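You operate a simulated robot arm through the tools that you are given. There is no shell and no other tool.

You are at the controls of a simulated robot arm. One attempt, no reset.

## Task
Fit a black ring and the teal fitting on the grey post, clamp it and pump to about 80 kPa.
Fine: shut the vent before pumping.
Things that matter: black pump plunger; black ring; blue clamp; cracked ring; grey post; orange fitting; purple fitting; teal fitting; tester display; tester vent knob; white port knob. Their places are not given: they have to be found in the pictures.

It is judged by the outcome, as a careful person would: the job done as asked, and still so three seconds after it is handed in. It fails if anything else is knocked over, pushed out of place, dropped, spilled or broken.

## Robot
A 7-joint arm with a two-finger gripper, fixed in place. Base frame: the origin is at the foot of the arm, x ahead of it, y to its left, z up; the work surface is at about z = 0.86. Readings come in m, rad, newtons and seconds.
With the tool pointing down near the work surface it reaches from about 0.32 to 0.76 m from the base axis. Its first joint turns from -2.897 to 2.897 rad. Payload 1.71 kg.
The tool frame sits at the grasp point between the pads (the TCP): z along the fingers, y along the line on which they close. The tips reach 0.02 m beyond it. Largest opening 0.096 m; the body of the gripper starts 0.113 m behind the TCP.
Orientation is that of the tool frame in the base frame, as a unit quaternion [x, y, z, w]. With the fingers straight down and closing along the base's y, the tool's x points along the base's -x, its y along +y and its z along -z.

## Interface
- The arm moves only by the tool arm_command. Its argument "targets" is a list that holds one entry, the list of rows, each a list of 7 numbers: the gripper command, from -1 (fully open) to 1 (shut), values between in proportion, then the shift along the base's x, y, z in units of 50 mm (1.0 is 50 mm), then the turn, a rotation vector about the base's x, y, z in units of 4 degrees (1.0 is 4 degrees). In form: [[[claw, dx, dy, dz, ax, ay, az], ...]]. A call has 1 to 20 rows; each row shifts and turns the commanded pose from where the row before left it. A call with a number of a shift or a turn outside -1 to 1 is refused whole. Each row takes 0.2 s and may step no farther than 0.05 m and 0.15 rad from the row before; otherwise, or with a gripper value out of range, the whole call is refused. Where a pose cannot be reached the arm comes as near as it can. A force on the tool above 40 N (or 10 N above the force at the start of the call, whichever is more), or a blocked arm, ends the call early, and 0.2 s more pass. Each finger travels about 0.153 m/s and halts on what it meets, pressing with about 33 N; the grip force reading is that of the motor and also rises with nothing between the fingers. The clock runs only during rows and for 0.2 s after the last one: add rows that do not move to give the fingers time. The reply holds the time, the measured pose of the TCP, the force on the tool along the base axes, the opening and the grip force, in the units named above and with some noise, with the torque about the TCP (base axes, N m) and any sound that the robot's microphone picked up, and new pictures: "views" is both (left out), scene, wrist or none.
- Cameras (640 x 400 px; columns grow to the right, rows downward): "scene" is fixed at [0.3961, -0.499, 1.426]; the picture's right is [0.97, -0.26, 0.00], its down [-0.16, -0.62, -0.77] and it looks along [0.20, 0.75, -0.64] (base axes); focal length 356 px, centre (320, 200). "wrist" rides on the gripper at [0.066, 0.014, -0.145] in the tool frame; the picture's right is [-0.21, 0.98, 0.00], its down [-0.88, -0.18, -0.45] and it looks along [-0.44, -0.09, 0.90] (tool axes); focal length 275 px, centre (320, 200).
- raise_lower(by): slides the trunk up (or, below 0, down) by that many m; the arm rides with it, the base frame stays. It gives what a move gives, with no picture.
- point_at(camera, pixels): for up to 12 pixels [column, row] of the newest picture of that camera ("zoom" is the newest enlarged one), the place [x, y, z] in the base frame of the surface seen there, good to about 0.003 m. It takes no simulated time.
- close_up(camera, box): a new picture of the part [left, top, right, bottom] of that camera's present view, enlarged. It takes no simulated time.
- finish_job(): hands the job in; it is judged then, once.

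Leave the gripper open and the arm clear of the work at the hand-in unless told otherwise.

The tools are called after ">>>" as name(argument=value, ...) on one line, values as JSON. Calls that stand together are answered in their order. arm_command: Moves the arm, as the interface text tells. Its arguments: {"type":"object","properties":{"targets":{"type":"array","items":{"type":"array","items":{"type":"array","items":{"type":"number"}}}},"views":{"type":"string","enum":["both","scene","wrist","none"]}},"required":["targets"]} The other tools are called the same way: raise_lower (by) slides the trunk up or down; point_at (camera, pixels) gives the place of the surface under pixels of a picture; close_up (camera, box) takes an enlarged picture of a part of a camera's view; finish_job () hands the job in.

At the start:

```text
time_s: 0.0
ee_pos: [0.5012, 0.1372, 1.1332]
orientation: [0.0, 1.0, 0.0, -0.001]
ft_force: [-0.4, -0.6, 0.2]
ft_torque: [0.01, -0.02, 0.0]
finger_gap: 0.096
grip_force: 0.1
trunk travel left (down, up): [-0.3, 0.086]
```

scene: 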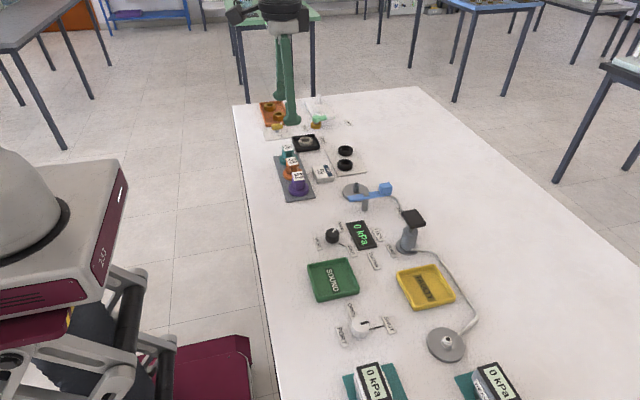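
wrist: 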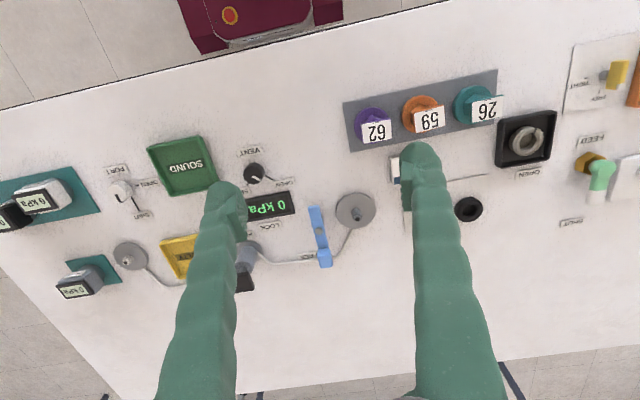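

I see a table with two parts of apparatus: fittings, rings, post, clamp, pump and knobs. I'll enlarge parts of both views to identify each one.

>>> close_up(camera="scene", box=[240, 80, 400, 200])

>>> close_up(camera="scene", box=[300, 170, 500, 295])

>>> close_up(camera="scene", box=[300, 275, 540, 400])

>>> close_up(camera="wrist", box=[200, 60, 420, 300])

>>> close_up(camera="wrist", box=[340, 40, 640, 240])

```text
3.33 times, centred on (320, 140) of scene
```

zoom: 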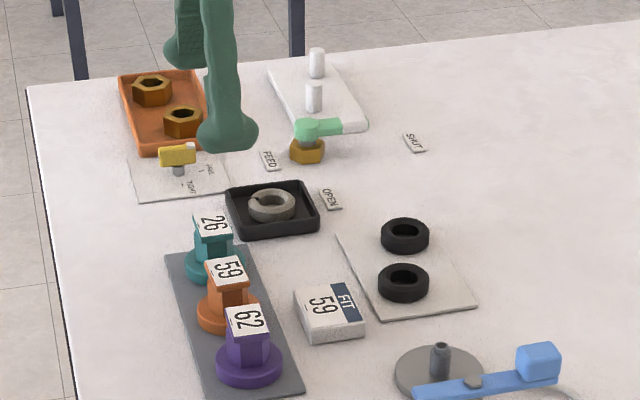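

```text
3.20 times, centred on (400, 232) of scene
```

zoom: 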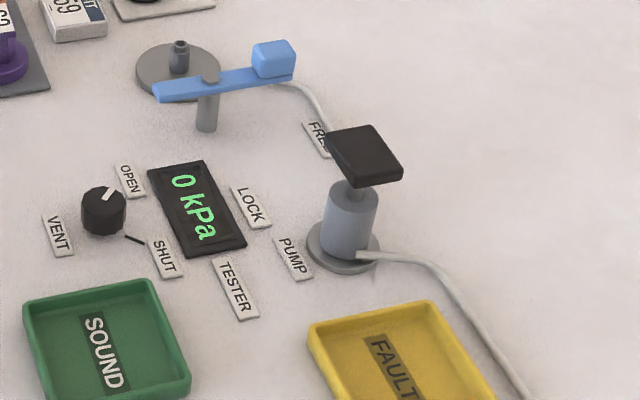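

```text
2.67 times, centred on (420, 338) of scene
```

zoom: 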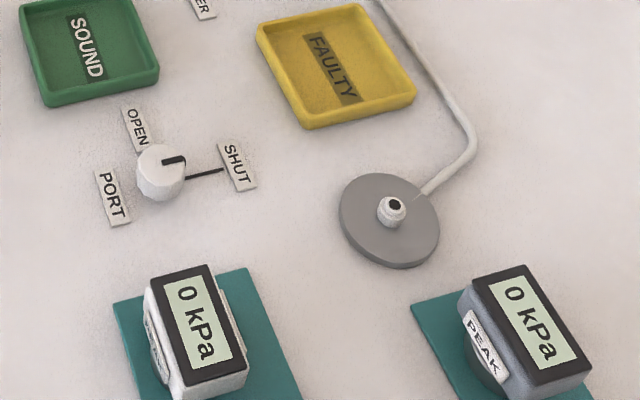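

```text
1.67 times, centred on (310, 180) of wrist
```

zoom: 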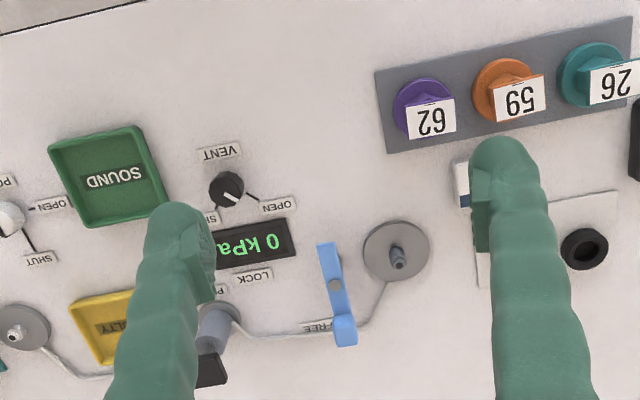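

```text
2.00 times, centred on (490, 140) of wrist
```

zoom: 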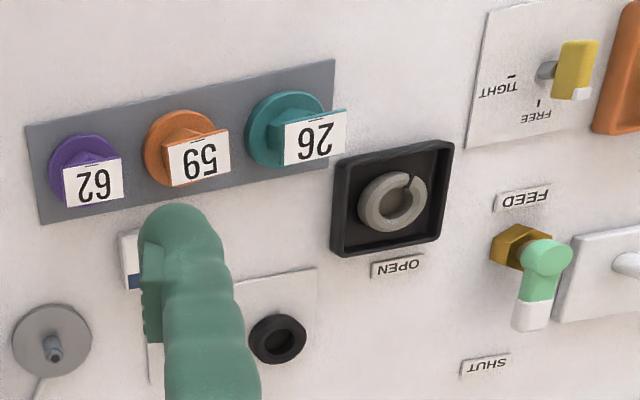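

I'll measure positions: clamp, post, knobs and fittings from the scene, and the same from the wrist picture.

>>> point_at(camera="scene", pixels=[[356, 184], [365, 194], [386, 187], [349, 201], [332, 236], [408, 218], [407, 245], [345, 151], [345, 165], [297, 187], [290, 168], [287, 154]])

>>> point_at(camera="wrist", pixels=[[355, 210], [358, 213], [319, 234], [325, 260], [314, 210], [253, 173], [376, 122], [425, 110], [478, 98], [469, 208], [122, 188], [525, 137]])

>>> close_up(camera="wrist", box=[200, 130, 300, 230])

>>> close_up(camera="wrist", box=[80, 150, 180, 230])

>>> close_up(camera="scene", box=[320, 170, 420, 230])

>>> close_up(camera="scene", box=[260, 130, 370, 205])

```text
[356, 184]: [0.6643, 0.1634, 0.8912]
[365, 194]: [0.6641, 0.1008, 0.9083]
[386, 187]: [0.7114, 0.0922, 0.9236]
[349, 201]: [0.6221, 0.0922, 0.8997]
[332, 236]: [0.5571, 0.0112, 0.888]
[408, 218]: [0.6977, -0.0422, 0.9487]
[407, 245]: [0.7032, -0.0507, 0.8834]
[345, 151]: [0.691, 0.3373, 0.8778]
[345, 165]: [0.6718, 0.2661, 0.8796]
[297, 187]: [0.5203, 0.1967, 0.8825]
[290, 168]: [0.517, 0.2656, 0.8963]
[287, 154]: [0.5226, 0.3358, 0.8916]
```

```text
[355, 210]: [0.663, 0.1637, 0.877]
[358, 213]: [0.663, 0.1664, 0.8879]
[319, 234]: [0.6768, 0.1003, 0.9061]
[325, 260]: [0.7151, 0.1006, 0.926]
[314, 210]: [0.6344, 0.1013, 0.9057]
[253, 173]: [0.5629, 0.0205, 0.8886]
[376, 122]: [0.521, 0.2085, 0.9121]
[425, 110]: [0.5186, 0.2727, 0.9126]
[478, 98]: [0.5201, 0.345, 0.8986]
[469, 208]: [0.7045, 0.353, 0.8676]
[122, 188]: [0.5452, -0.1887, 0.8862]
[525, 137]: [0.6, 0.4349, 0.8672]
```

```text
4.00 times, centred on (250, 180) of wrist
```

zoom: 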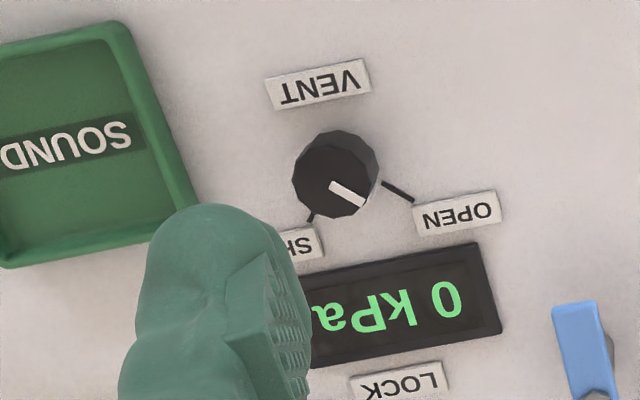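

```text
5.00 times, centred on (130, 190) of wrist
```

zoom: 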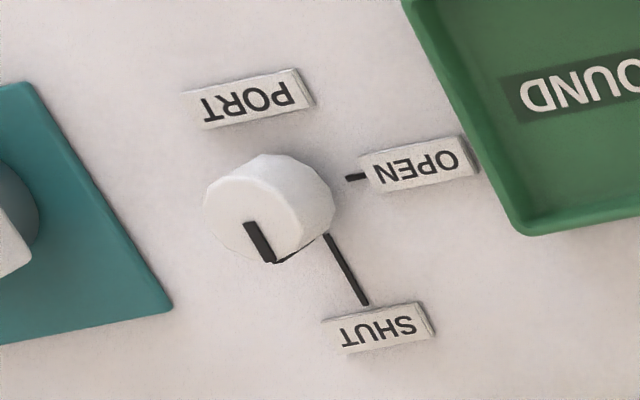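

```text
6.40 times, centred on (370, 200) of scene
```

zoom: 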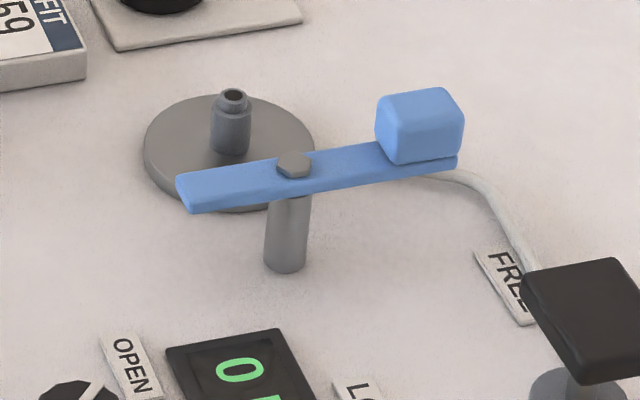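

```text
5.33 times, centred on (315, 168) of scene
```

zoom: 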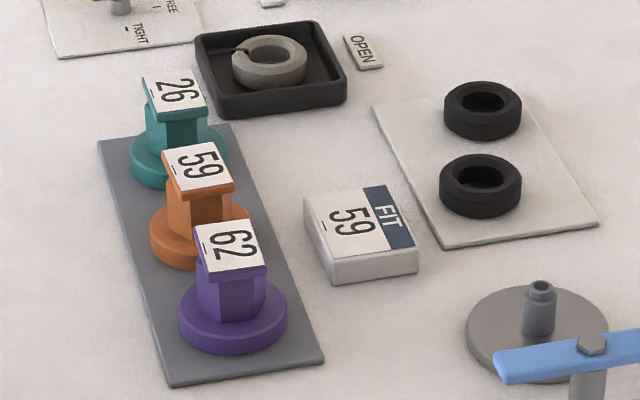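

The vent's white mark points to OPEN and the port's black mark to SHUT. The clamp handle sits on the FREE side, and the tray holds the cracked grey ring. The card reads "FIT 59", but you asked for teal (26), so I'll fit teal. Next I move above the rings to see them better.

>>> arm_command(targets=[[[-1, 0.5, 0.8, -0.4, 0, 0, 0], [-1, 0.5, 0.8, -0.4, 0, 0, 0], [-1, 0.5, 0.8, -0.4, 0, 0, 0], [-1, 0.5, 0.8, -0.4, 0, 0, 0], [-1, 0, 0, 0, 0, 0, 0]]])

```text
refused: row 1 steps farther than a row can; nothing moved
```

The row was slightly too long. I'll use smaller steps.

>>> arm_command(targets=[[[-1, 0.4, 0.65, -0.33, 0, 0, 0], [-1, 0.4, 0.65, -0.33, 0, 0, 0], [-1, 0.4, 0.65, -0.33, 0, 0, 0], [-1, 0.4, 0.65, -0.33, 0, 0, 0], [-1, 0.4, 0.65, -0.33, 0, 0, 0], [-1, 0, 0, 0, 0, 0, 0]]])

```text
time_s: 1.4
ee_pos: [0.5833, 0.2984, 1.0582]
orientation: [0.0, 1.0, -0.001, 0.007]
ft_force: [1.2, -0.5, -0.4]
ft_torque: [0.03, -0.05, -0.01]
finger_gap: 0.0963
grip_force: 0.1
trunk travel left (down, up): [-0.3, 0.086]
```

scene: 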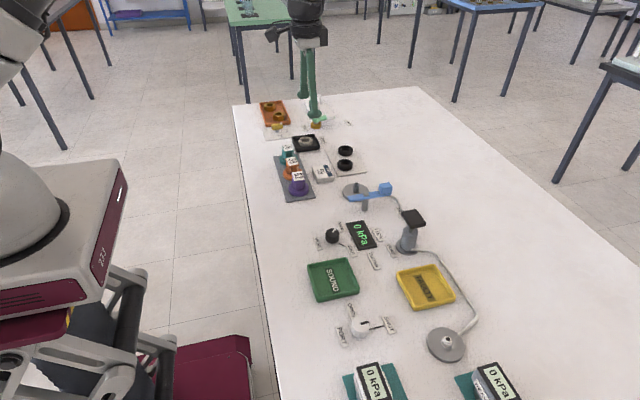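
wrist: 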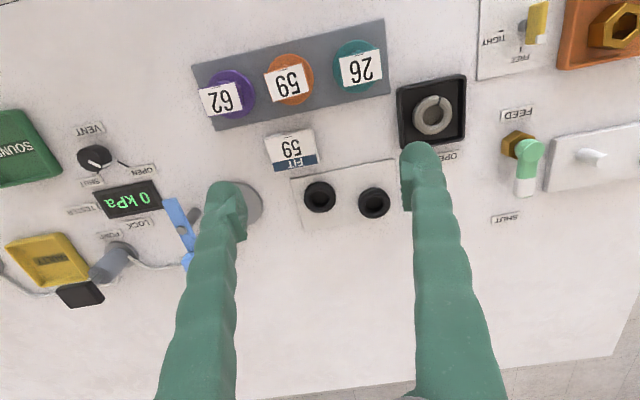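

The reading lags the command slightly, so I'll wait a moment and take enlarged pictures of the rings.

>>> arm_command(targets=[[[-1, 0, 0, 0, 0, 0, 0], [-1, 0, 0, 0, 0, 0, 0]]], views="wrist")

>>> close_up(camera="wrist", box=[280, 150, 400, 230])

>>> close_up(camera="wrist", box=[190, 20, 390, 140])

```text
time_s: 2.0
ee_pos: [0.5837, 0.2997, 1.0582]
orientation: [0.0, 1.0, 0.001, 0.007]
ft_force: [0.0, -0.6, -1.0]
ft_torque: [0.02, 0.03, 0.04]
finger_gap: 0.0958
grip_force: 0.0
trunk travel left (down, up): [-0.3, 0.086]
```

wrist: 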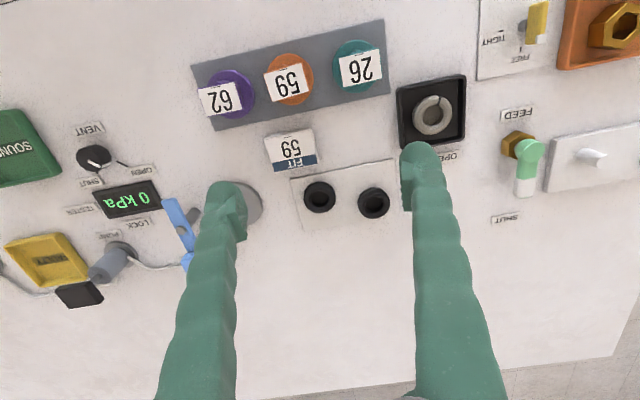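

```text
5.00 times, centred on (340, 190) of wrist
```

zoom: 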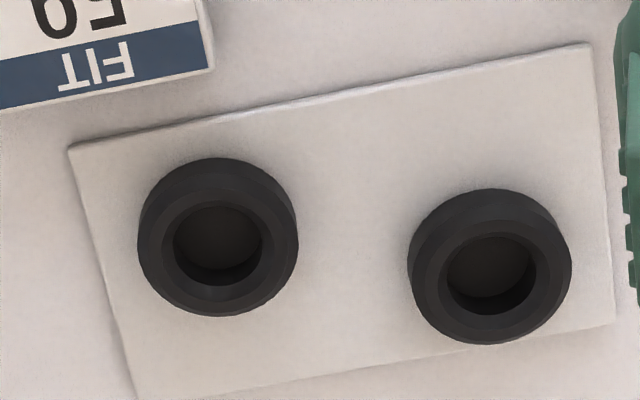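

```text
3.20 times, centred on (290, 80) of wrist
```

zoom: 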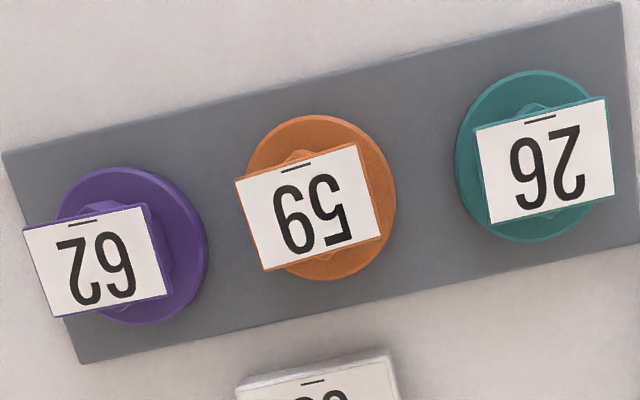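

Both black rings look sound. I'll locate the ring centres and the fittings from this view.

>>> point_at(camera="wrist", pixels=[[319, 194], [319, 183], [319, 212], [305, 197], [334, 197], [373, 201], [373, 189], [373, 218], [346, 201], [300, 205], [360, 70], [353, 86]])

>>> close_up(camera="wrist", box=[310, 30, 410, 100])

```text
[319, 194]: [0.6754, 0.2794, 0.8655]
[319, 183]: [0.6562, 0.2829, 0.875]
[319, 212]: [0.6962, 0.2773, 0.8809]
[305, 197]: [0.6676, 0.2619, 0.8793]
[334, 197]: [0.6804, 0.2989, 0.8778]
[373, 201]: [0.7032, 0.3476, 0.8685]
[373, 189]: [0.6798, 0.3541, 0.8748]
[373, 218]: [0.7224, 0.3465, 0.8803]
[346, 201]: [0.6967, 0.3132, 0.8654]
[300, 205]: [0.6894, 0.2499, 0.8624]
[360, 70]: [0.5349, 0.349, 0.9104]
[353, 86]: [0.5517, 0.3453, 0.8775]
```

```text
5.71 times, centred on (360, 65) of wrist
```

zoom: 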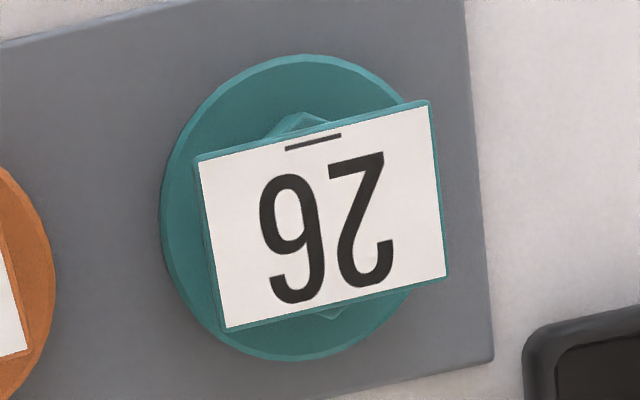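

Black ring 1 is centred near (0.676, 0.280) with a diameter of about 40 mm and its top at z 0.881. Before picking it up, I'll look closely at the post and clamp from above.

>>> arm_command(targets=[[[-1, -0.2, -0.9, -0.2, 0, 0, 0], [-1, -0.2, -0.9, -0.2, 0, 0, 0], [-1, -0.2, -0.9, -0.2, 0, 0, 0], [-1, 0, 0, 0, 0, 0, 0], [-1, 0, 0, 0, 0, 0, 0]]])

>>> close_up(camera="wrist", box=[220, 120, 400, 240])

```text
time_s: 3.2
ee_pos: [0.5542, 0.1641, 1.03]
orientation: [0.0, 1.0, -0.001, 0.006]
ft_force: [-0.3, 0.8, 0.1]
ft_torque: [0.02, 0.0, -0.04]
finger_gap: 0.0962
grip_force: 0.0
trunk travel left (down, up): [-0.3, 0.086]
```

scene: 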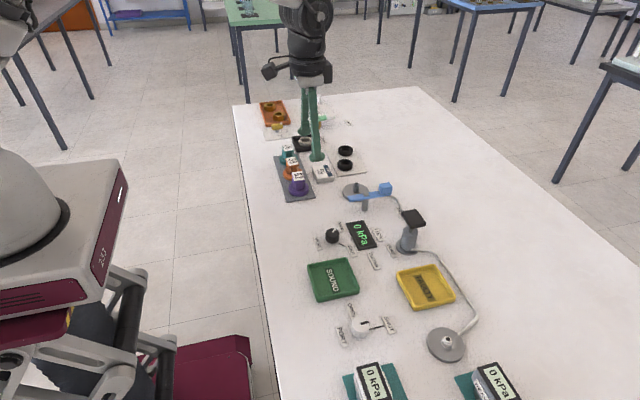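
wrist: 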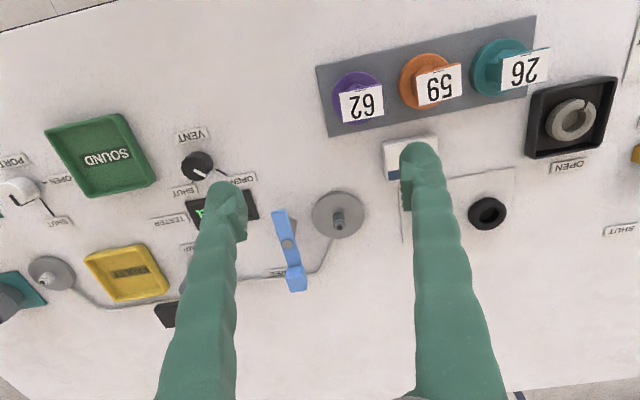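

```text
3.33 times, centred on (310, 180) of wrist
```

zoom: 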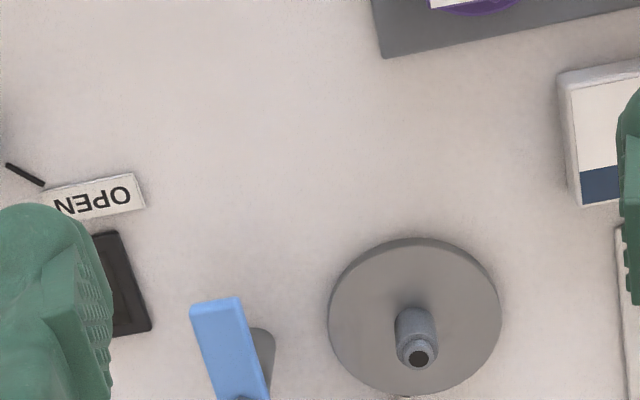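

The post is visible with its disc. I'll measure its base, top and disc edges, and the clamp arm's ends and pivot.

>>> point_at(camera="wrist", pixels=[[338, 227], [336, 212], [342, 217], [332, 217], [338, 191], [338, 238], [314, 215], [369, 215], [279, 215], [288, 243], [294, 272], [297, 288]])

>>> close_up(camera="wrist", box=[250, 180, 380, 300])

>>> close_up(camera="scene", box=[335, 175, 395, 215])

```text
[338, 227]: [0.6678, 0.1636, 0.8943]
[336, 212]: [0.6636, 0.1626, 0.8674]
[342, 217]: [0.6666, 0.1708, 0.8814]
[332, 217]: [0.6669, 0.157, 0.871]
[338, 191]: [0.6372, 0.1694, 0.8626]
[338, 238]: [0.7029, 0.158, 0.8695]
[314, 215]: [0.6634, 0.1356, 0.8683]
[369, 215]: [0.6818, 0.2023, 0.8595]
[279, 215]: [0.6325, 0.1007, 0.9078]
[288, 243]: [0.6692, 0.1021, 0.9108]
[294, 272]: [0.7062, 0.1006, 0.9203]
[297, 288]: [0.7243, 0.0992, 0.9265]
```

```text
3.33 times, centred on (315, 240) of wrist
```

zoom: 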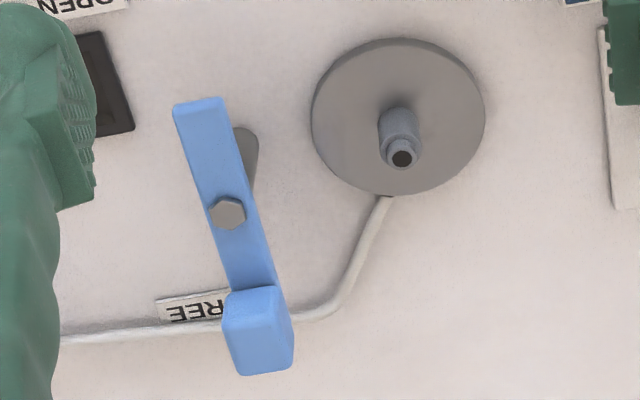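

```text
10.00 times, centred on (365, 195) of scene
```

zoom: 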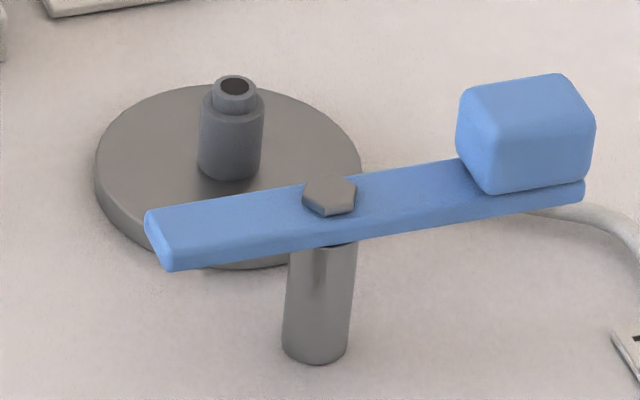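

The post axis is near (0.669, 0.165), the clamp pivot near (0.669, 0.102), and the disc top at 0.868. I'll set the opening to about 60 mm and go above ring 1 at (0.676, 0.280).

>>> arm_command(targets=[[[-0.25, 0.61, 0.58, 0, 0, 0.17, 0], [-0.25, 0.61, 0.58, 0, 0, 0, 0], [-0.25, 0.61, 0.58, 0, 0, 0, 0], [-0.25, 0.61, 0.58, 0, 0, 0, 0], [-0.25, 0, 0, -0.9, 0, 0, 0], [-0.25, 0, 0, -0.9, 0, 0, 0], [-0.25, 0, 0, 0, 0, 0, 0], [-0.25, 0, 0, 0, 0, 0, 0]]])

>>> point_at(camera="scene", pixels=[[377, 234], [398, 213]])

```text
time_s: 5.0
ee_pos: [0.6777, 0.2827, 0.9385]
orientation: [0.0, 1.0, 0.0, 0.001]
ft_force: [0.3, 0.3, 0.1]
ft_torque: [-0.02, 0.02, 0.0]
finger_gap: 0.0598
grip_force: 0.0
trunk travel left (down, up): [-0.3, 0.086]
```

scene: 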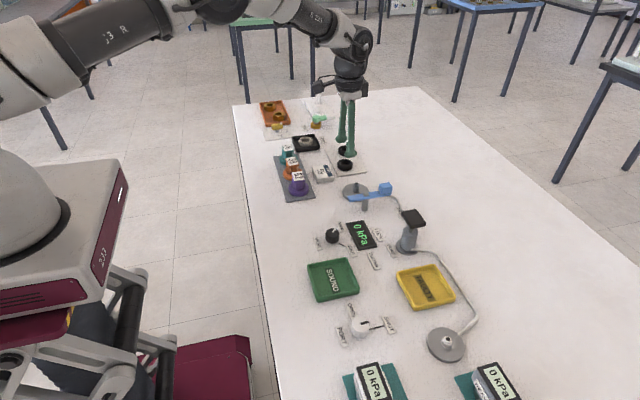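
wrist: 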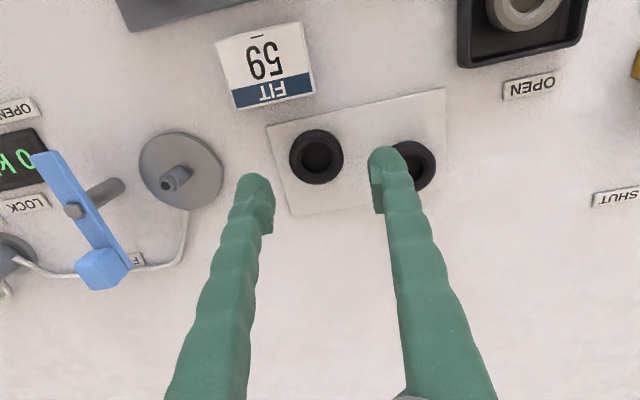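

```text
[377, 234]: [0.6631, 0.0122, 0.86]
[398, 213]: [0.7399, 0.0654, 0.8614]
```

I'll re-measure the ring from this closer view.

>>> point_at(camera="wrist", pixels=[[316, 132], [316, 181], [292, 158], [342, 158], [316, 157], [177, 178], [180, 133], [184, 209], [140, 170], [222, 170]])

>>> close_up(camera="wrist", box=[240, 110, 400, 210])

>>> close_up(camera="wrist", box=[20, 110, 240, 300])

```text
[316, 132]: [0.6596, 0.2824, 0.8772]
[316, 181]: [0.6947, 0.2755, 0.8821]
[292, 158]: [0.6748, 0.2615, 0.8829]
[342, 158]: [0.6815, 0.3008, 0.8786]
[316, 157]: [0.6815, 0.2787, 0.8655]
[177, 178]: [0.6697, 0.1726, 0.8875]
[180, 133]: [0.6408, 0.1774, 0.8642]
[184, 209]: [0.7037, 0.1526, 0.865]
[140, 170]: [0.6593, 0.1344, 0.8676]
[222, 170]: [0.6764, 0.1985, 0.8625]
```

```text
4.00 times, centred on (320, 160) of wrist
```

zoom: 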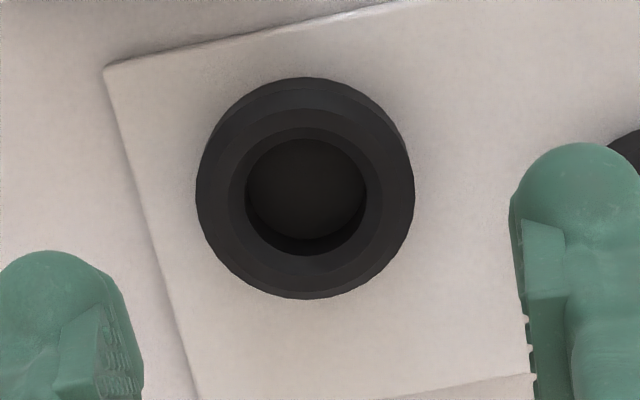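

```text
2.11 times, centred on (130, 205) of wrist
```

zoom: 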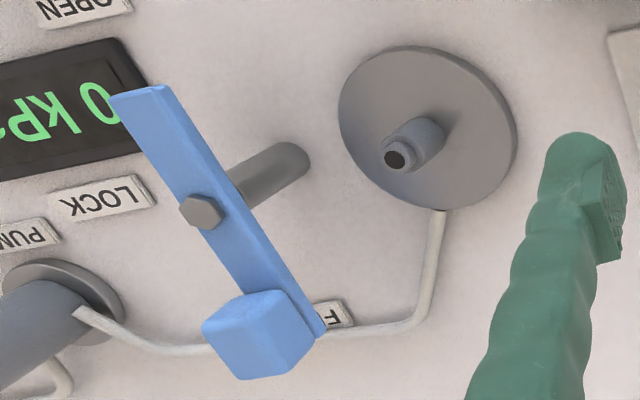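

The ring's centre is about (0.677, 0.280). I'll go down around it and close the fingers.

>>> arm_command(targets=[[[-0.25, 0, -0.05, -0.5, 0, 0, 0], [-0.25, 0, 0, -0.3, 0, 0, 0], [-0.25, 0, 0, -0.2, 0, 0, 0], [-0.25, 0, 0, 0, 0, 0, 0], [1, 0, 0, 0, 0, 0, 0], [1, 0, 0, 0, 0, 0, 0], [1, 0, 0, 0, 0, 0, 0]]])

```text
time_s: 5.9
ee_pos: [0.664, 0.2804, 0.9018]
orientation: [0.001, 1.0, 0.0, 0.01]
ft_force: [-0.9, 0.5, 0.1]
ft_torque: [0.02, -0.11, -0.01]
finger_gap: 0.0597
grip_force: 0.1
trunk travel left (down, up): [-0.3, 0.086]
stopped in row 4: the arm was blocked; the commanded pose is now the measured one
```

scene: 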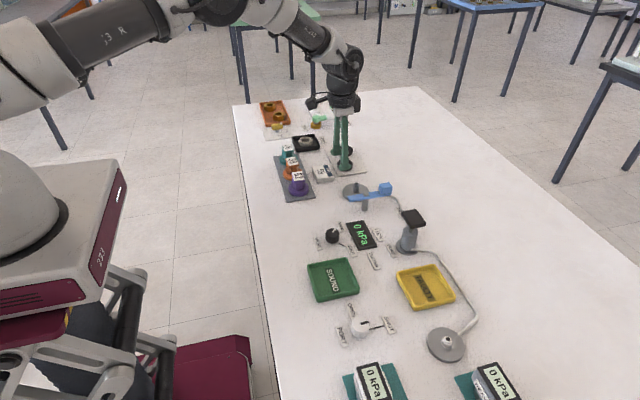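
wrist: 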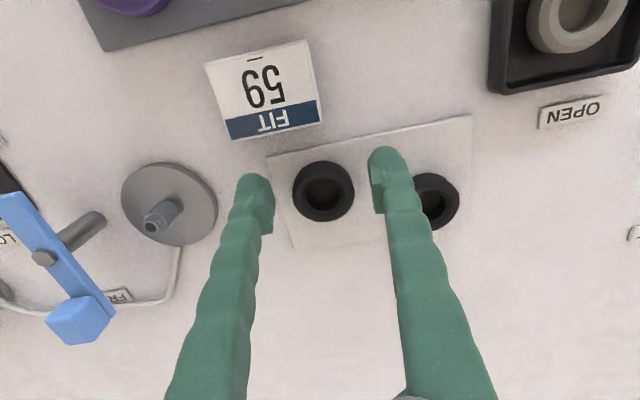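

The arm stopped at its reach limit 13 mm short, without touching anything (force near zero). I'll lift clear, then lower the trunk so the shoulder sits lower and the arm reaches farther near the table.

>>> arm_command(targets=[[[-0.25, -0.2, 0, 0.8, 0, 0.28, 0], [-0.25, -0.2, 0, 0.8, 0, 0, 0], [-0.25, -0.2, 0, 0.8, 0, 0, 0], [-0.25, 0, 0, 0.6, 0, 0, 0], [-0.25, 0, 0, 0, 0, 0, 0]]], views="none")

```text
time_s: 7.1
ee_pos: [0.6353, 0.2801, 1.0481]
orientation: [0.001, 1.0, -0.001, -0.002]
ft_force: [-0.3, -0.5, -0.7]
ft_torque: [0.03, -0.01, 0.03]
finger_gap: 0.0601
grip_force: 0.0
trunk travel left (down, up): [-0.3, 0.086]
```

The TCP is at z 1.048 and clear. I'll lower the trunk 0.1 m, which brings the TCP to about 0.948.

>>> raise_lower(by=-0.1)

```text
time_s: 8.4
ee_pos: [0.6351, 0.2794, 0.9485]
orientation: [0.001, 1.0, 0.0, -0.001]
ft_force: [0.8, 0.5, -0.1]
ft_torque: [0.03, 0.01, -0.01]
finger_gap: 0.0601
grip_force: 0.0
trunk travel left (down, up): [-0.2, 0.186]
```

Next I'll move forward over the ring and down part of the way, then check the pose.

>>> arm_command(targets=[[[-0.25, 0.42, 0, 0, 0, 0, 0], [-0.25, 0.42, 0, 0, 0, 0, 0], [-0.25, 0, 0, -0.4, 0, 0, 0], [-0.25, 0, 0, 0, 0, 0, 0], [-0.25, 0, 0, 0, 0, 0, 0]]], views="wrist")

```text
time_s: 9.6
ee_pos: [0.6789, 0.2785, 0.9291]
orientation: [0.0, 1.0, 0.001, -0.002]
ft_force: [-0.6, -0.9, -0.9]
ft_torque: [0.02, 0.0, 0.0]
finger_gap: 0.0598
grip_force: 0.1
trunk travel left (down, up): [-0.2, 0.186]
```

wrist: 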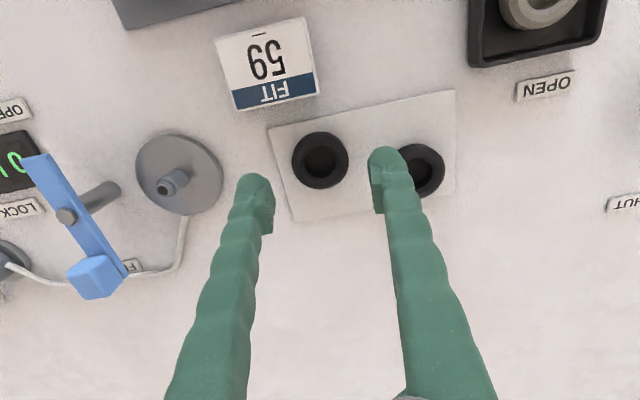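

The pose is now followed exactly. I'll go down to z≈0.8885 and close.

>>> arm_command(targets=[[[-0.25, -0.02, 0.03, -0.4, 0, 0, 0], [-0.25, 0, 0, -0.25, 0, 0, 0], [-0.25, 0, 0, -0.16, 0, 0, 0], [-0.25, 0, 0, 0, 0, 0, 0], [-0.25, 0, 0, 0, 0, 0, 0], [0.6, 0, 0, 0, 0, 0, 0], [0.6, 0, 0, 0, 0, 0, 0], [0.6, 0, 0, 0, 0, 0, 0]]])

```text
time_s: 11.4
ee_pos: [0.6767, 0.2811, 0.8887]
orientation: [0.001, 1.0, 0.0, -0.002]
ft_force: [-0.3, -0.4, -0.1]
ft_torque: [-0.02, 0.03, 0.02]
finger_gap: 0.0411
grip_force: 33.5
trunk travel left (down, up): [-0.2, 0.186]
```

scene: 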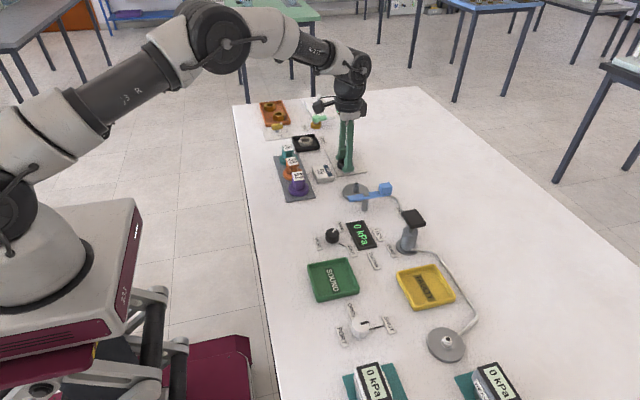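
wrist: 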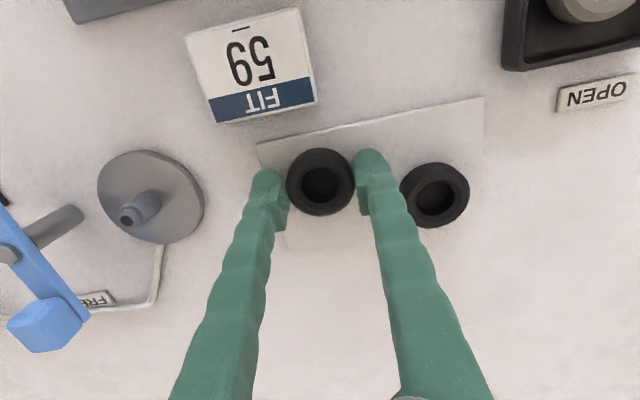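

The ring is gripped (opening 41 mm, 33 N). I'll lift it and carry it above the post at about (0.669, 0.165).

>>> arm_command(targets=[[[0.6, 0, 0, 0.6, 0, 0, 0], [0.6, 0, 0, 0.6, 0, 0, 0], [0.6, -0.05, -0.6, 0, 0, 0, 0], [0.6, -0.05, -0.6, 0, 0, 0, 0], [0.6, -0.05, -0.6, 0, 0, 0, 0], [0.6, 0, -0.5, 0, 0, 0, 0], [0.6, 0, 0, 0, 0, 0, 0], [0.6, 0, 0, 0, 0, 0, 0]]])

>>> close_up(camera="wrist", box=[240, 110, 400, 230])

>>> close_up(camera="scene", box=[325, 150, 405, 215])

```text
time_s: 13.2
ee_pos: [0.668, 0.1651, 0.9485]
orientation: [0.0, 1.0, 0.0, -0.002]
ft_force: [0.1, 0.3, 0.6]
ft_torque: [-0.01, 0.03, 0.01]
finger_gap: 0.0407
grip_force: 32.9
trunk travel left (down, up): [-0.2, 0.186]
```

scene: 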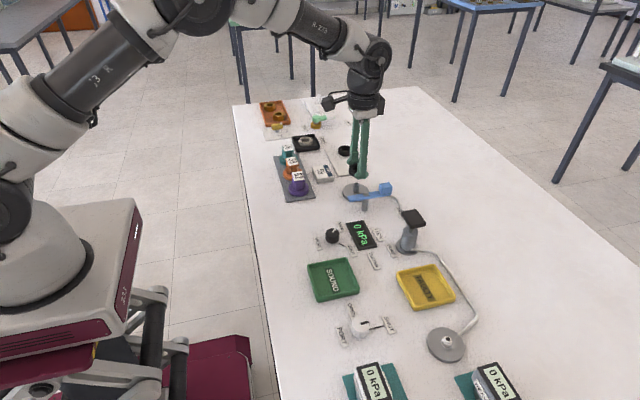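
wrist: 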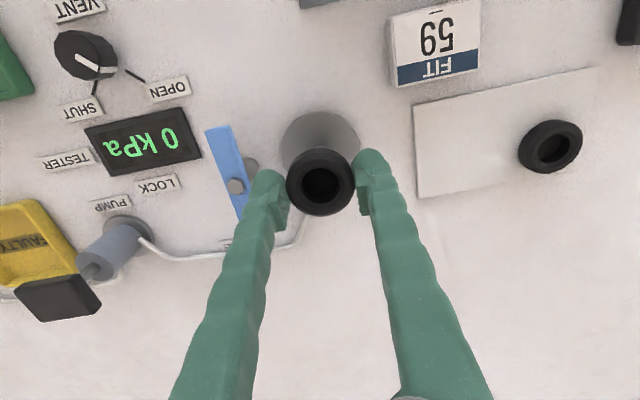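

```text
3.33 times, centred on (320, 170) of wrist
```

zoom: 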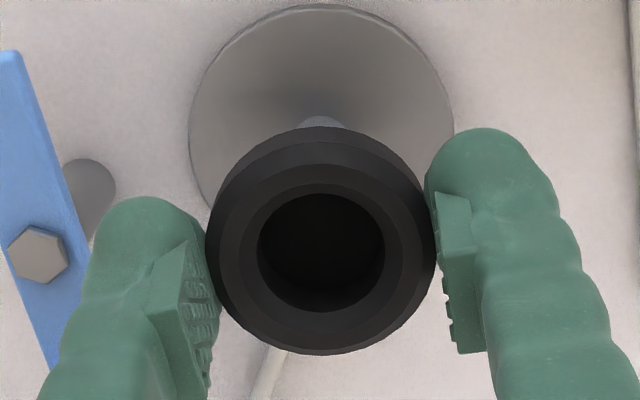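

```text
6.15 times, centred on (365, 182) of scene
```

zoom: 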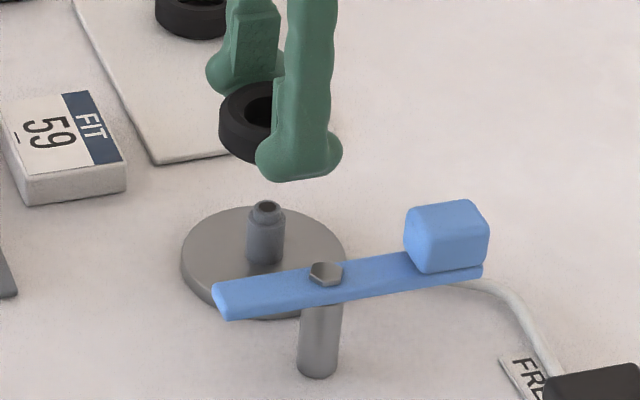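

From the disc's edges its centre works out to about (0.668, 0.166), so the ring is aligned to within 1–2 mm. I'll lower it over the post.

>>> arm_command(targets=[[[0.6, 0, 0.01, -0.4, 0, 0, 0], [0.6, 0, 0, -0.3, 0, 0, 0], [0.6, 0, 0, -0.2, 0, 0, 0], [0.6, 0, 0, -0.12, 0, 0, 0], [0.6, 0, 0, -0.08, 0, 0, 0], [0.6, 0, 0, 0, 0, 0, 0]]])

>>> close_up(camera="scene", box=[325, 150, 405, 215])

>>> close_up(camera="wrist", box=[240, 110, 400, 230])

```text
time_s: 14.6
ee_pos: [0.6681, 0.1669, 0.8934]
orientation: [0.001, 1.0, 0.0, -0.001]
ft_force: [-0.4, -0.5, -0.4]
ft_torque: [-0.02, 0.02, 0.0]
finger_gap: 0.0409
grip_force: 32.7
trunk travel left (down, up): [-0.2, 0.186]
```

scene: 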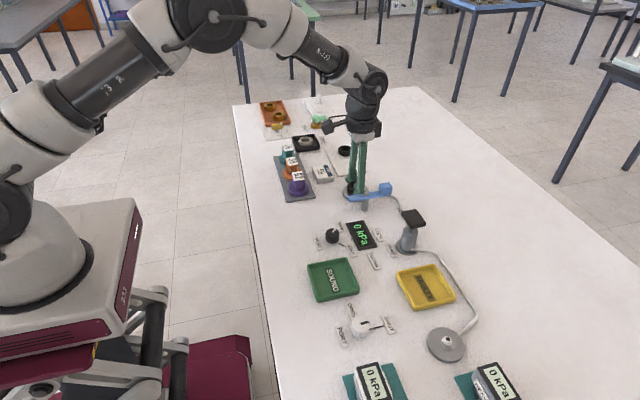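
wrist: 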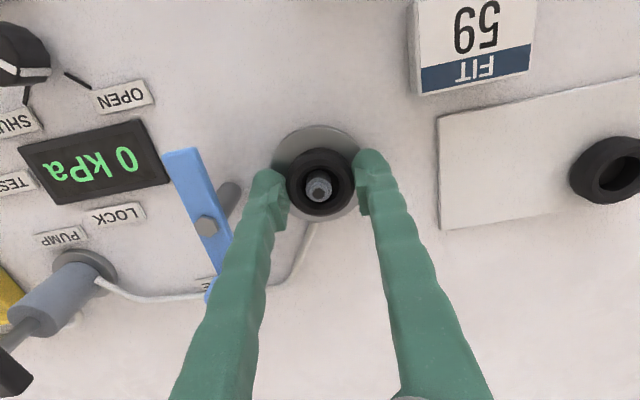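

```text
6.15 times, centred on (365, 182) of scene
```

zoom: 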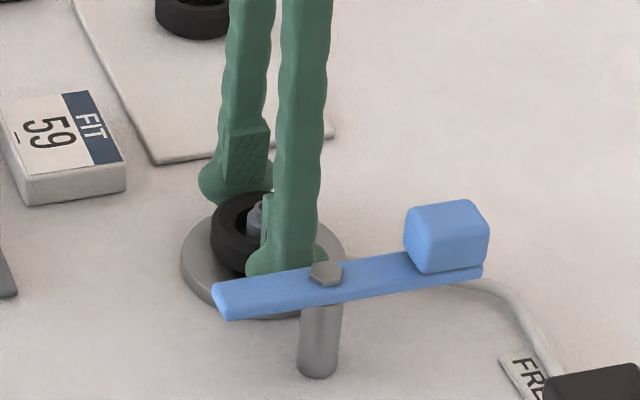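

```text
3.33 times, centred on (320, 170) of wrist
```

zoom: 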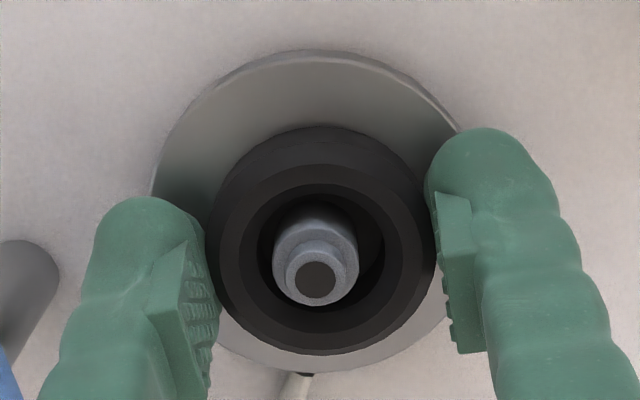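

The post is inside the ring. I'll lower about 2 mm more, open to 60 mm, and rise.

>>> arm_command(targets=[[[0.6, 0, -0.02, -0.04, 0, 0, 0], [0.6, 0, 0, 0, 0, 0, 0], [-0.1, 0, 0, 0, 0, 0, 0], [-0.25, 0, 0, 0, 0, 0, 0], [-0.25, 0, 0, 0, 0, 0, 0], [-0.25, 0, 0, 0.5, 0, 0, 0], [-0.25, 0, 0, 1, 0, 0, 0], [-0.25, 0, 0, 0.7, 0, 0, 0], [-0.25, 0, 0, 0, 0, 0, 0]]])

>>> close_up(camera="scene", box=[325, 150, 405, 215])

>>> close_up(camera="wrist", box=[240, 60, 400, 180])

```text
time_s: 16.6
ee_pos: [0.6684, 0.1659, 1.0006]
orientation: [-0.001, 1.0, 0.0, -0.002]
ft_force: [0.4, -0.2, 0.8]
ft_torque: [-0.03, -0.02, 0.0]
finger_gap: 0.06
grip_force: 0.0
trunk travel left (down, up): [-0.2, 0.186]
```

scene: 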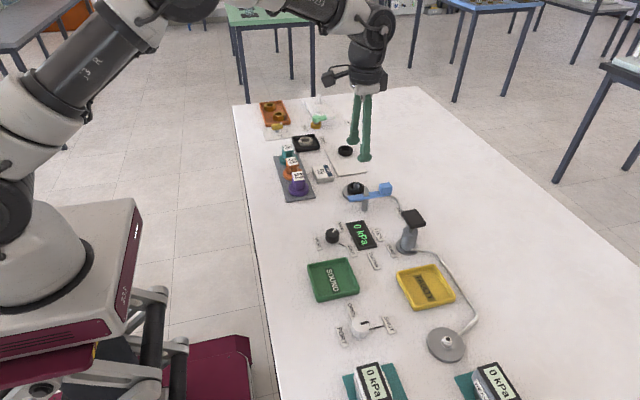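
wrist: 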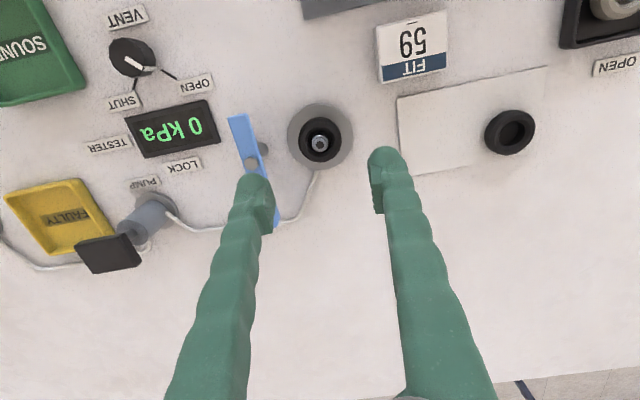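

```text
6.15 times, centred on (365, 182) of scene
```

zoom: 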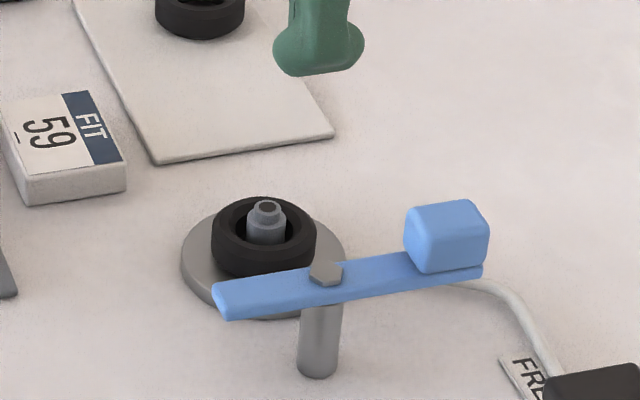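

```text
3.33 times, centred on (320, 120) of wrist
```

zoom: 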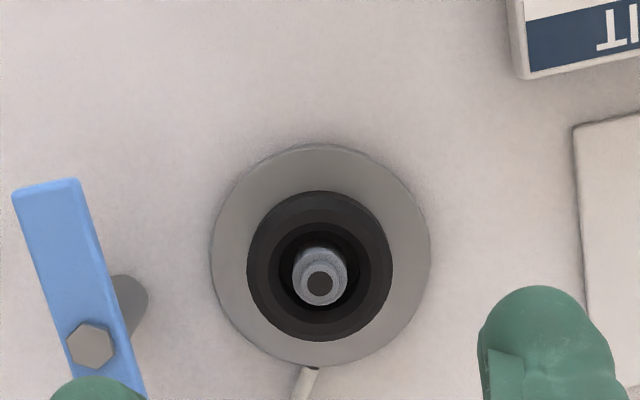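

The ring sits flat around the post. Next I move above the teal fitting near (0.53, 0.345), staying high.

>>> point_at(camera="wrist", pixels=[[320, 145], [308, 134], [332, 134], [320, 157], [320, 121]])

>>> arm_command(targets=[[[-0.25, -0.5, 0.6, 0.2, 0, 0, 0], [-0.25, -0.6, 0.72, 0, 0, 0, 0], [-0.25, -0.6, 0.72, 0, 0, 0, 0], [-0.25, -0.6, 0.72, 0, 0, 0, 0], [-0.25, -0.6, 0.72, 0, 0, 0, 0], [-0.25, 0, 0, 0, 0, 0, 0], [-0.25, 0, 0, 0, 0, 0, 0]]])

>>> close_up(camera="wrist", box=[240, 60, 400, 180])

>>> close_up(camera="scene", box=[255, 130, 335, 200])

```text
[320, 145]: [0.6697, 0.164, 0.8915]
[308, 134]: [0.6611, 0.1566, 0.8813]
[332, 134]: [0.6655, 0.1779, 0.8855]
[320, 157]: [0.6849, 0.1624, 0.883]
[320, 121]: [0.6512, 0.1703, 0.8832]
```

```text
time_s: 18.2
ee_pos: [0.5229, 0.3386, 1.0113]
orientation: [0.001, 1.0, 0.001, -0.001]
ft_force: [0.2, 0.1, 0.0]
ft_torque: [0.01, -0.02, -0.03]
finger_gap: 0.0601
grip_force: 0.0
trunk travel left (down, up): [-0.2, 0.186]
```

scene: 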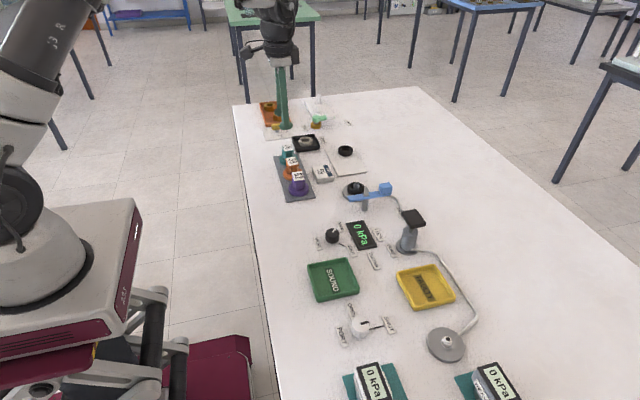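
wrist: 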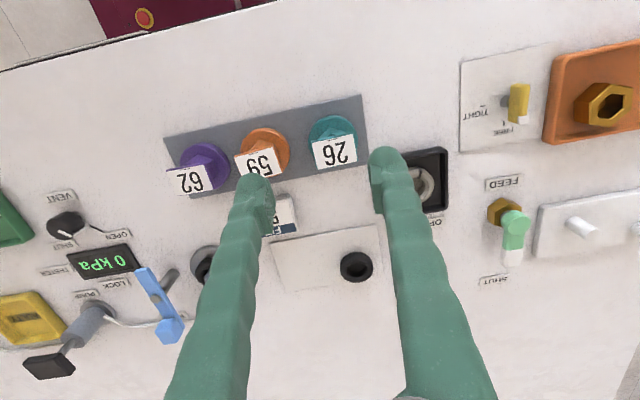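

```text
3.33 times, centred on (320, 120) of wrist
```

zoom: 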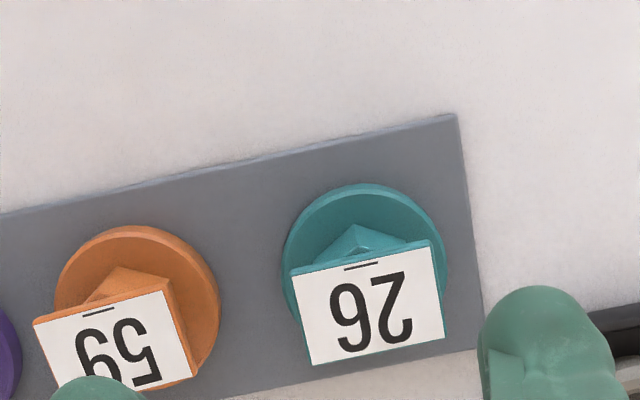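

```text
5.71 times, centred on (295, 165) of scene
```

zoom: 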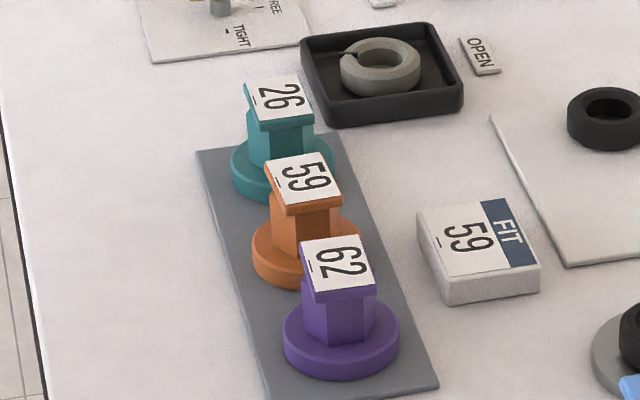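

Ring centre reads about (0.668, 0.166). The teal fitting has a wide round flange of about 48 mm, and its number plate overhangs the hex, so I'll grip it by the flange. First I hover closer for an accurate centre.

>>> arm_command(targets=[[[-0.2, 0.1, 0.23, -0.4, 0, 0, 0], [-0.2, 0, 0, -0.5, 0, 0, 0], [-0.2, 0, 0, 0, 0, 0, 0], [-0.2, 0, 0, 0, 0, 0, 0]]], views="wrist")

>>> close_up(camera="wrist", box=[240, 80, 400, 200])

>>> close_up(camera="scene", box=[265, 120, 325, 175])

```text
time_s: 19.2
ee_pos: [0.528, 0.3498, 0.9667]
orientation: [0.0, 1.0, 0.0, -0.001]
ft_force: [0.7, -0.5, -0.6]
ft_torque: [0.0, -0.02, -0.01]
finger_gap: 0.0575
grip_force: 0.1
trunk travel left (down, up): [-0.2, 0.186]
```

wrist: 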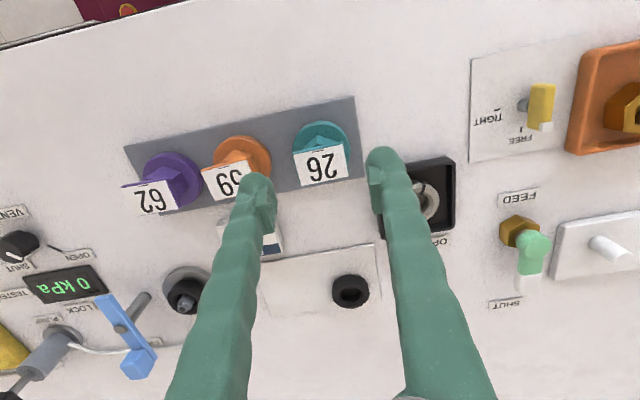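

```text
3.33 times, centred on (320, 140) of wrist
```

zoom: 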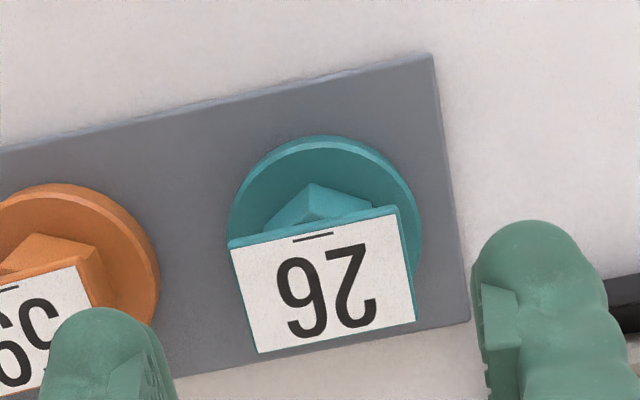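

```text
7.27 times, centred on (295, 148) of scene
```

zoom: 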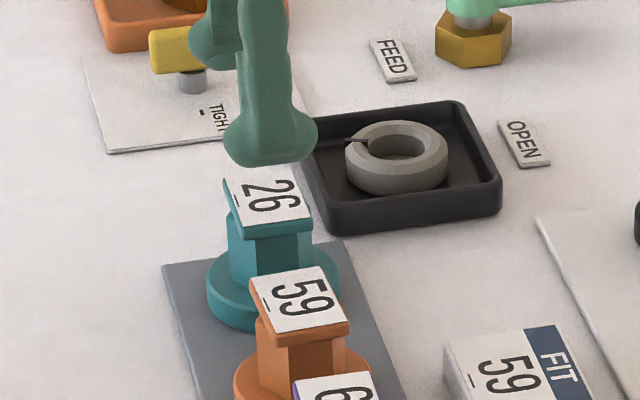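

I'll verify the flange centre with point_at on its edge and the plate corners.

>>> point_at(camera="zoom", pixels=[[320, 150]])

>>> point_at(camera="wrist", pixels=[[320, 123], [295, 146], [348.5, 143], [310, 130], [335, 128], [320, 117], [321, 160], [294, 154], [345, 143], [301, 186], [349, 176], [322, 164]])

```text
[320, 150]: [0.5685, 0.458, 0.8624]
```

```text
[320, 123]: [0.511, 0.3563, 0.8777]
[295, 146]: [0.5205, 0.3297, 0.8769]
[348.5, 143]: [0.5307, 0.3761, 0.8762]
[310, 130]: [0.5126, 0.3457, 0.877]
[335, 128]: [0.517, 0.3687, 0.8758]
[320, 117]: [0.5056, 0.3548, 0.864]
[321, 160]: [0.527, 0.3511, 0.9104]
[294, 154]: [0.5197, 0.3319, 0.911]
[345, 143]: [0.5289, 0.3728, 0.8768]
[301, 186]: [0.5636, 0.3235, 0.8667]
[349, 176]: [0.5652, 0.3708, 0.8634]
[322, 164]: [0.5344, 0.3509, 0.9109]
```

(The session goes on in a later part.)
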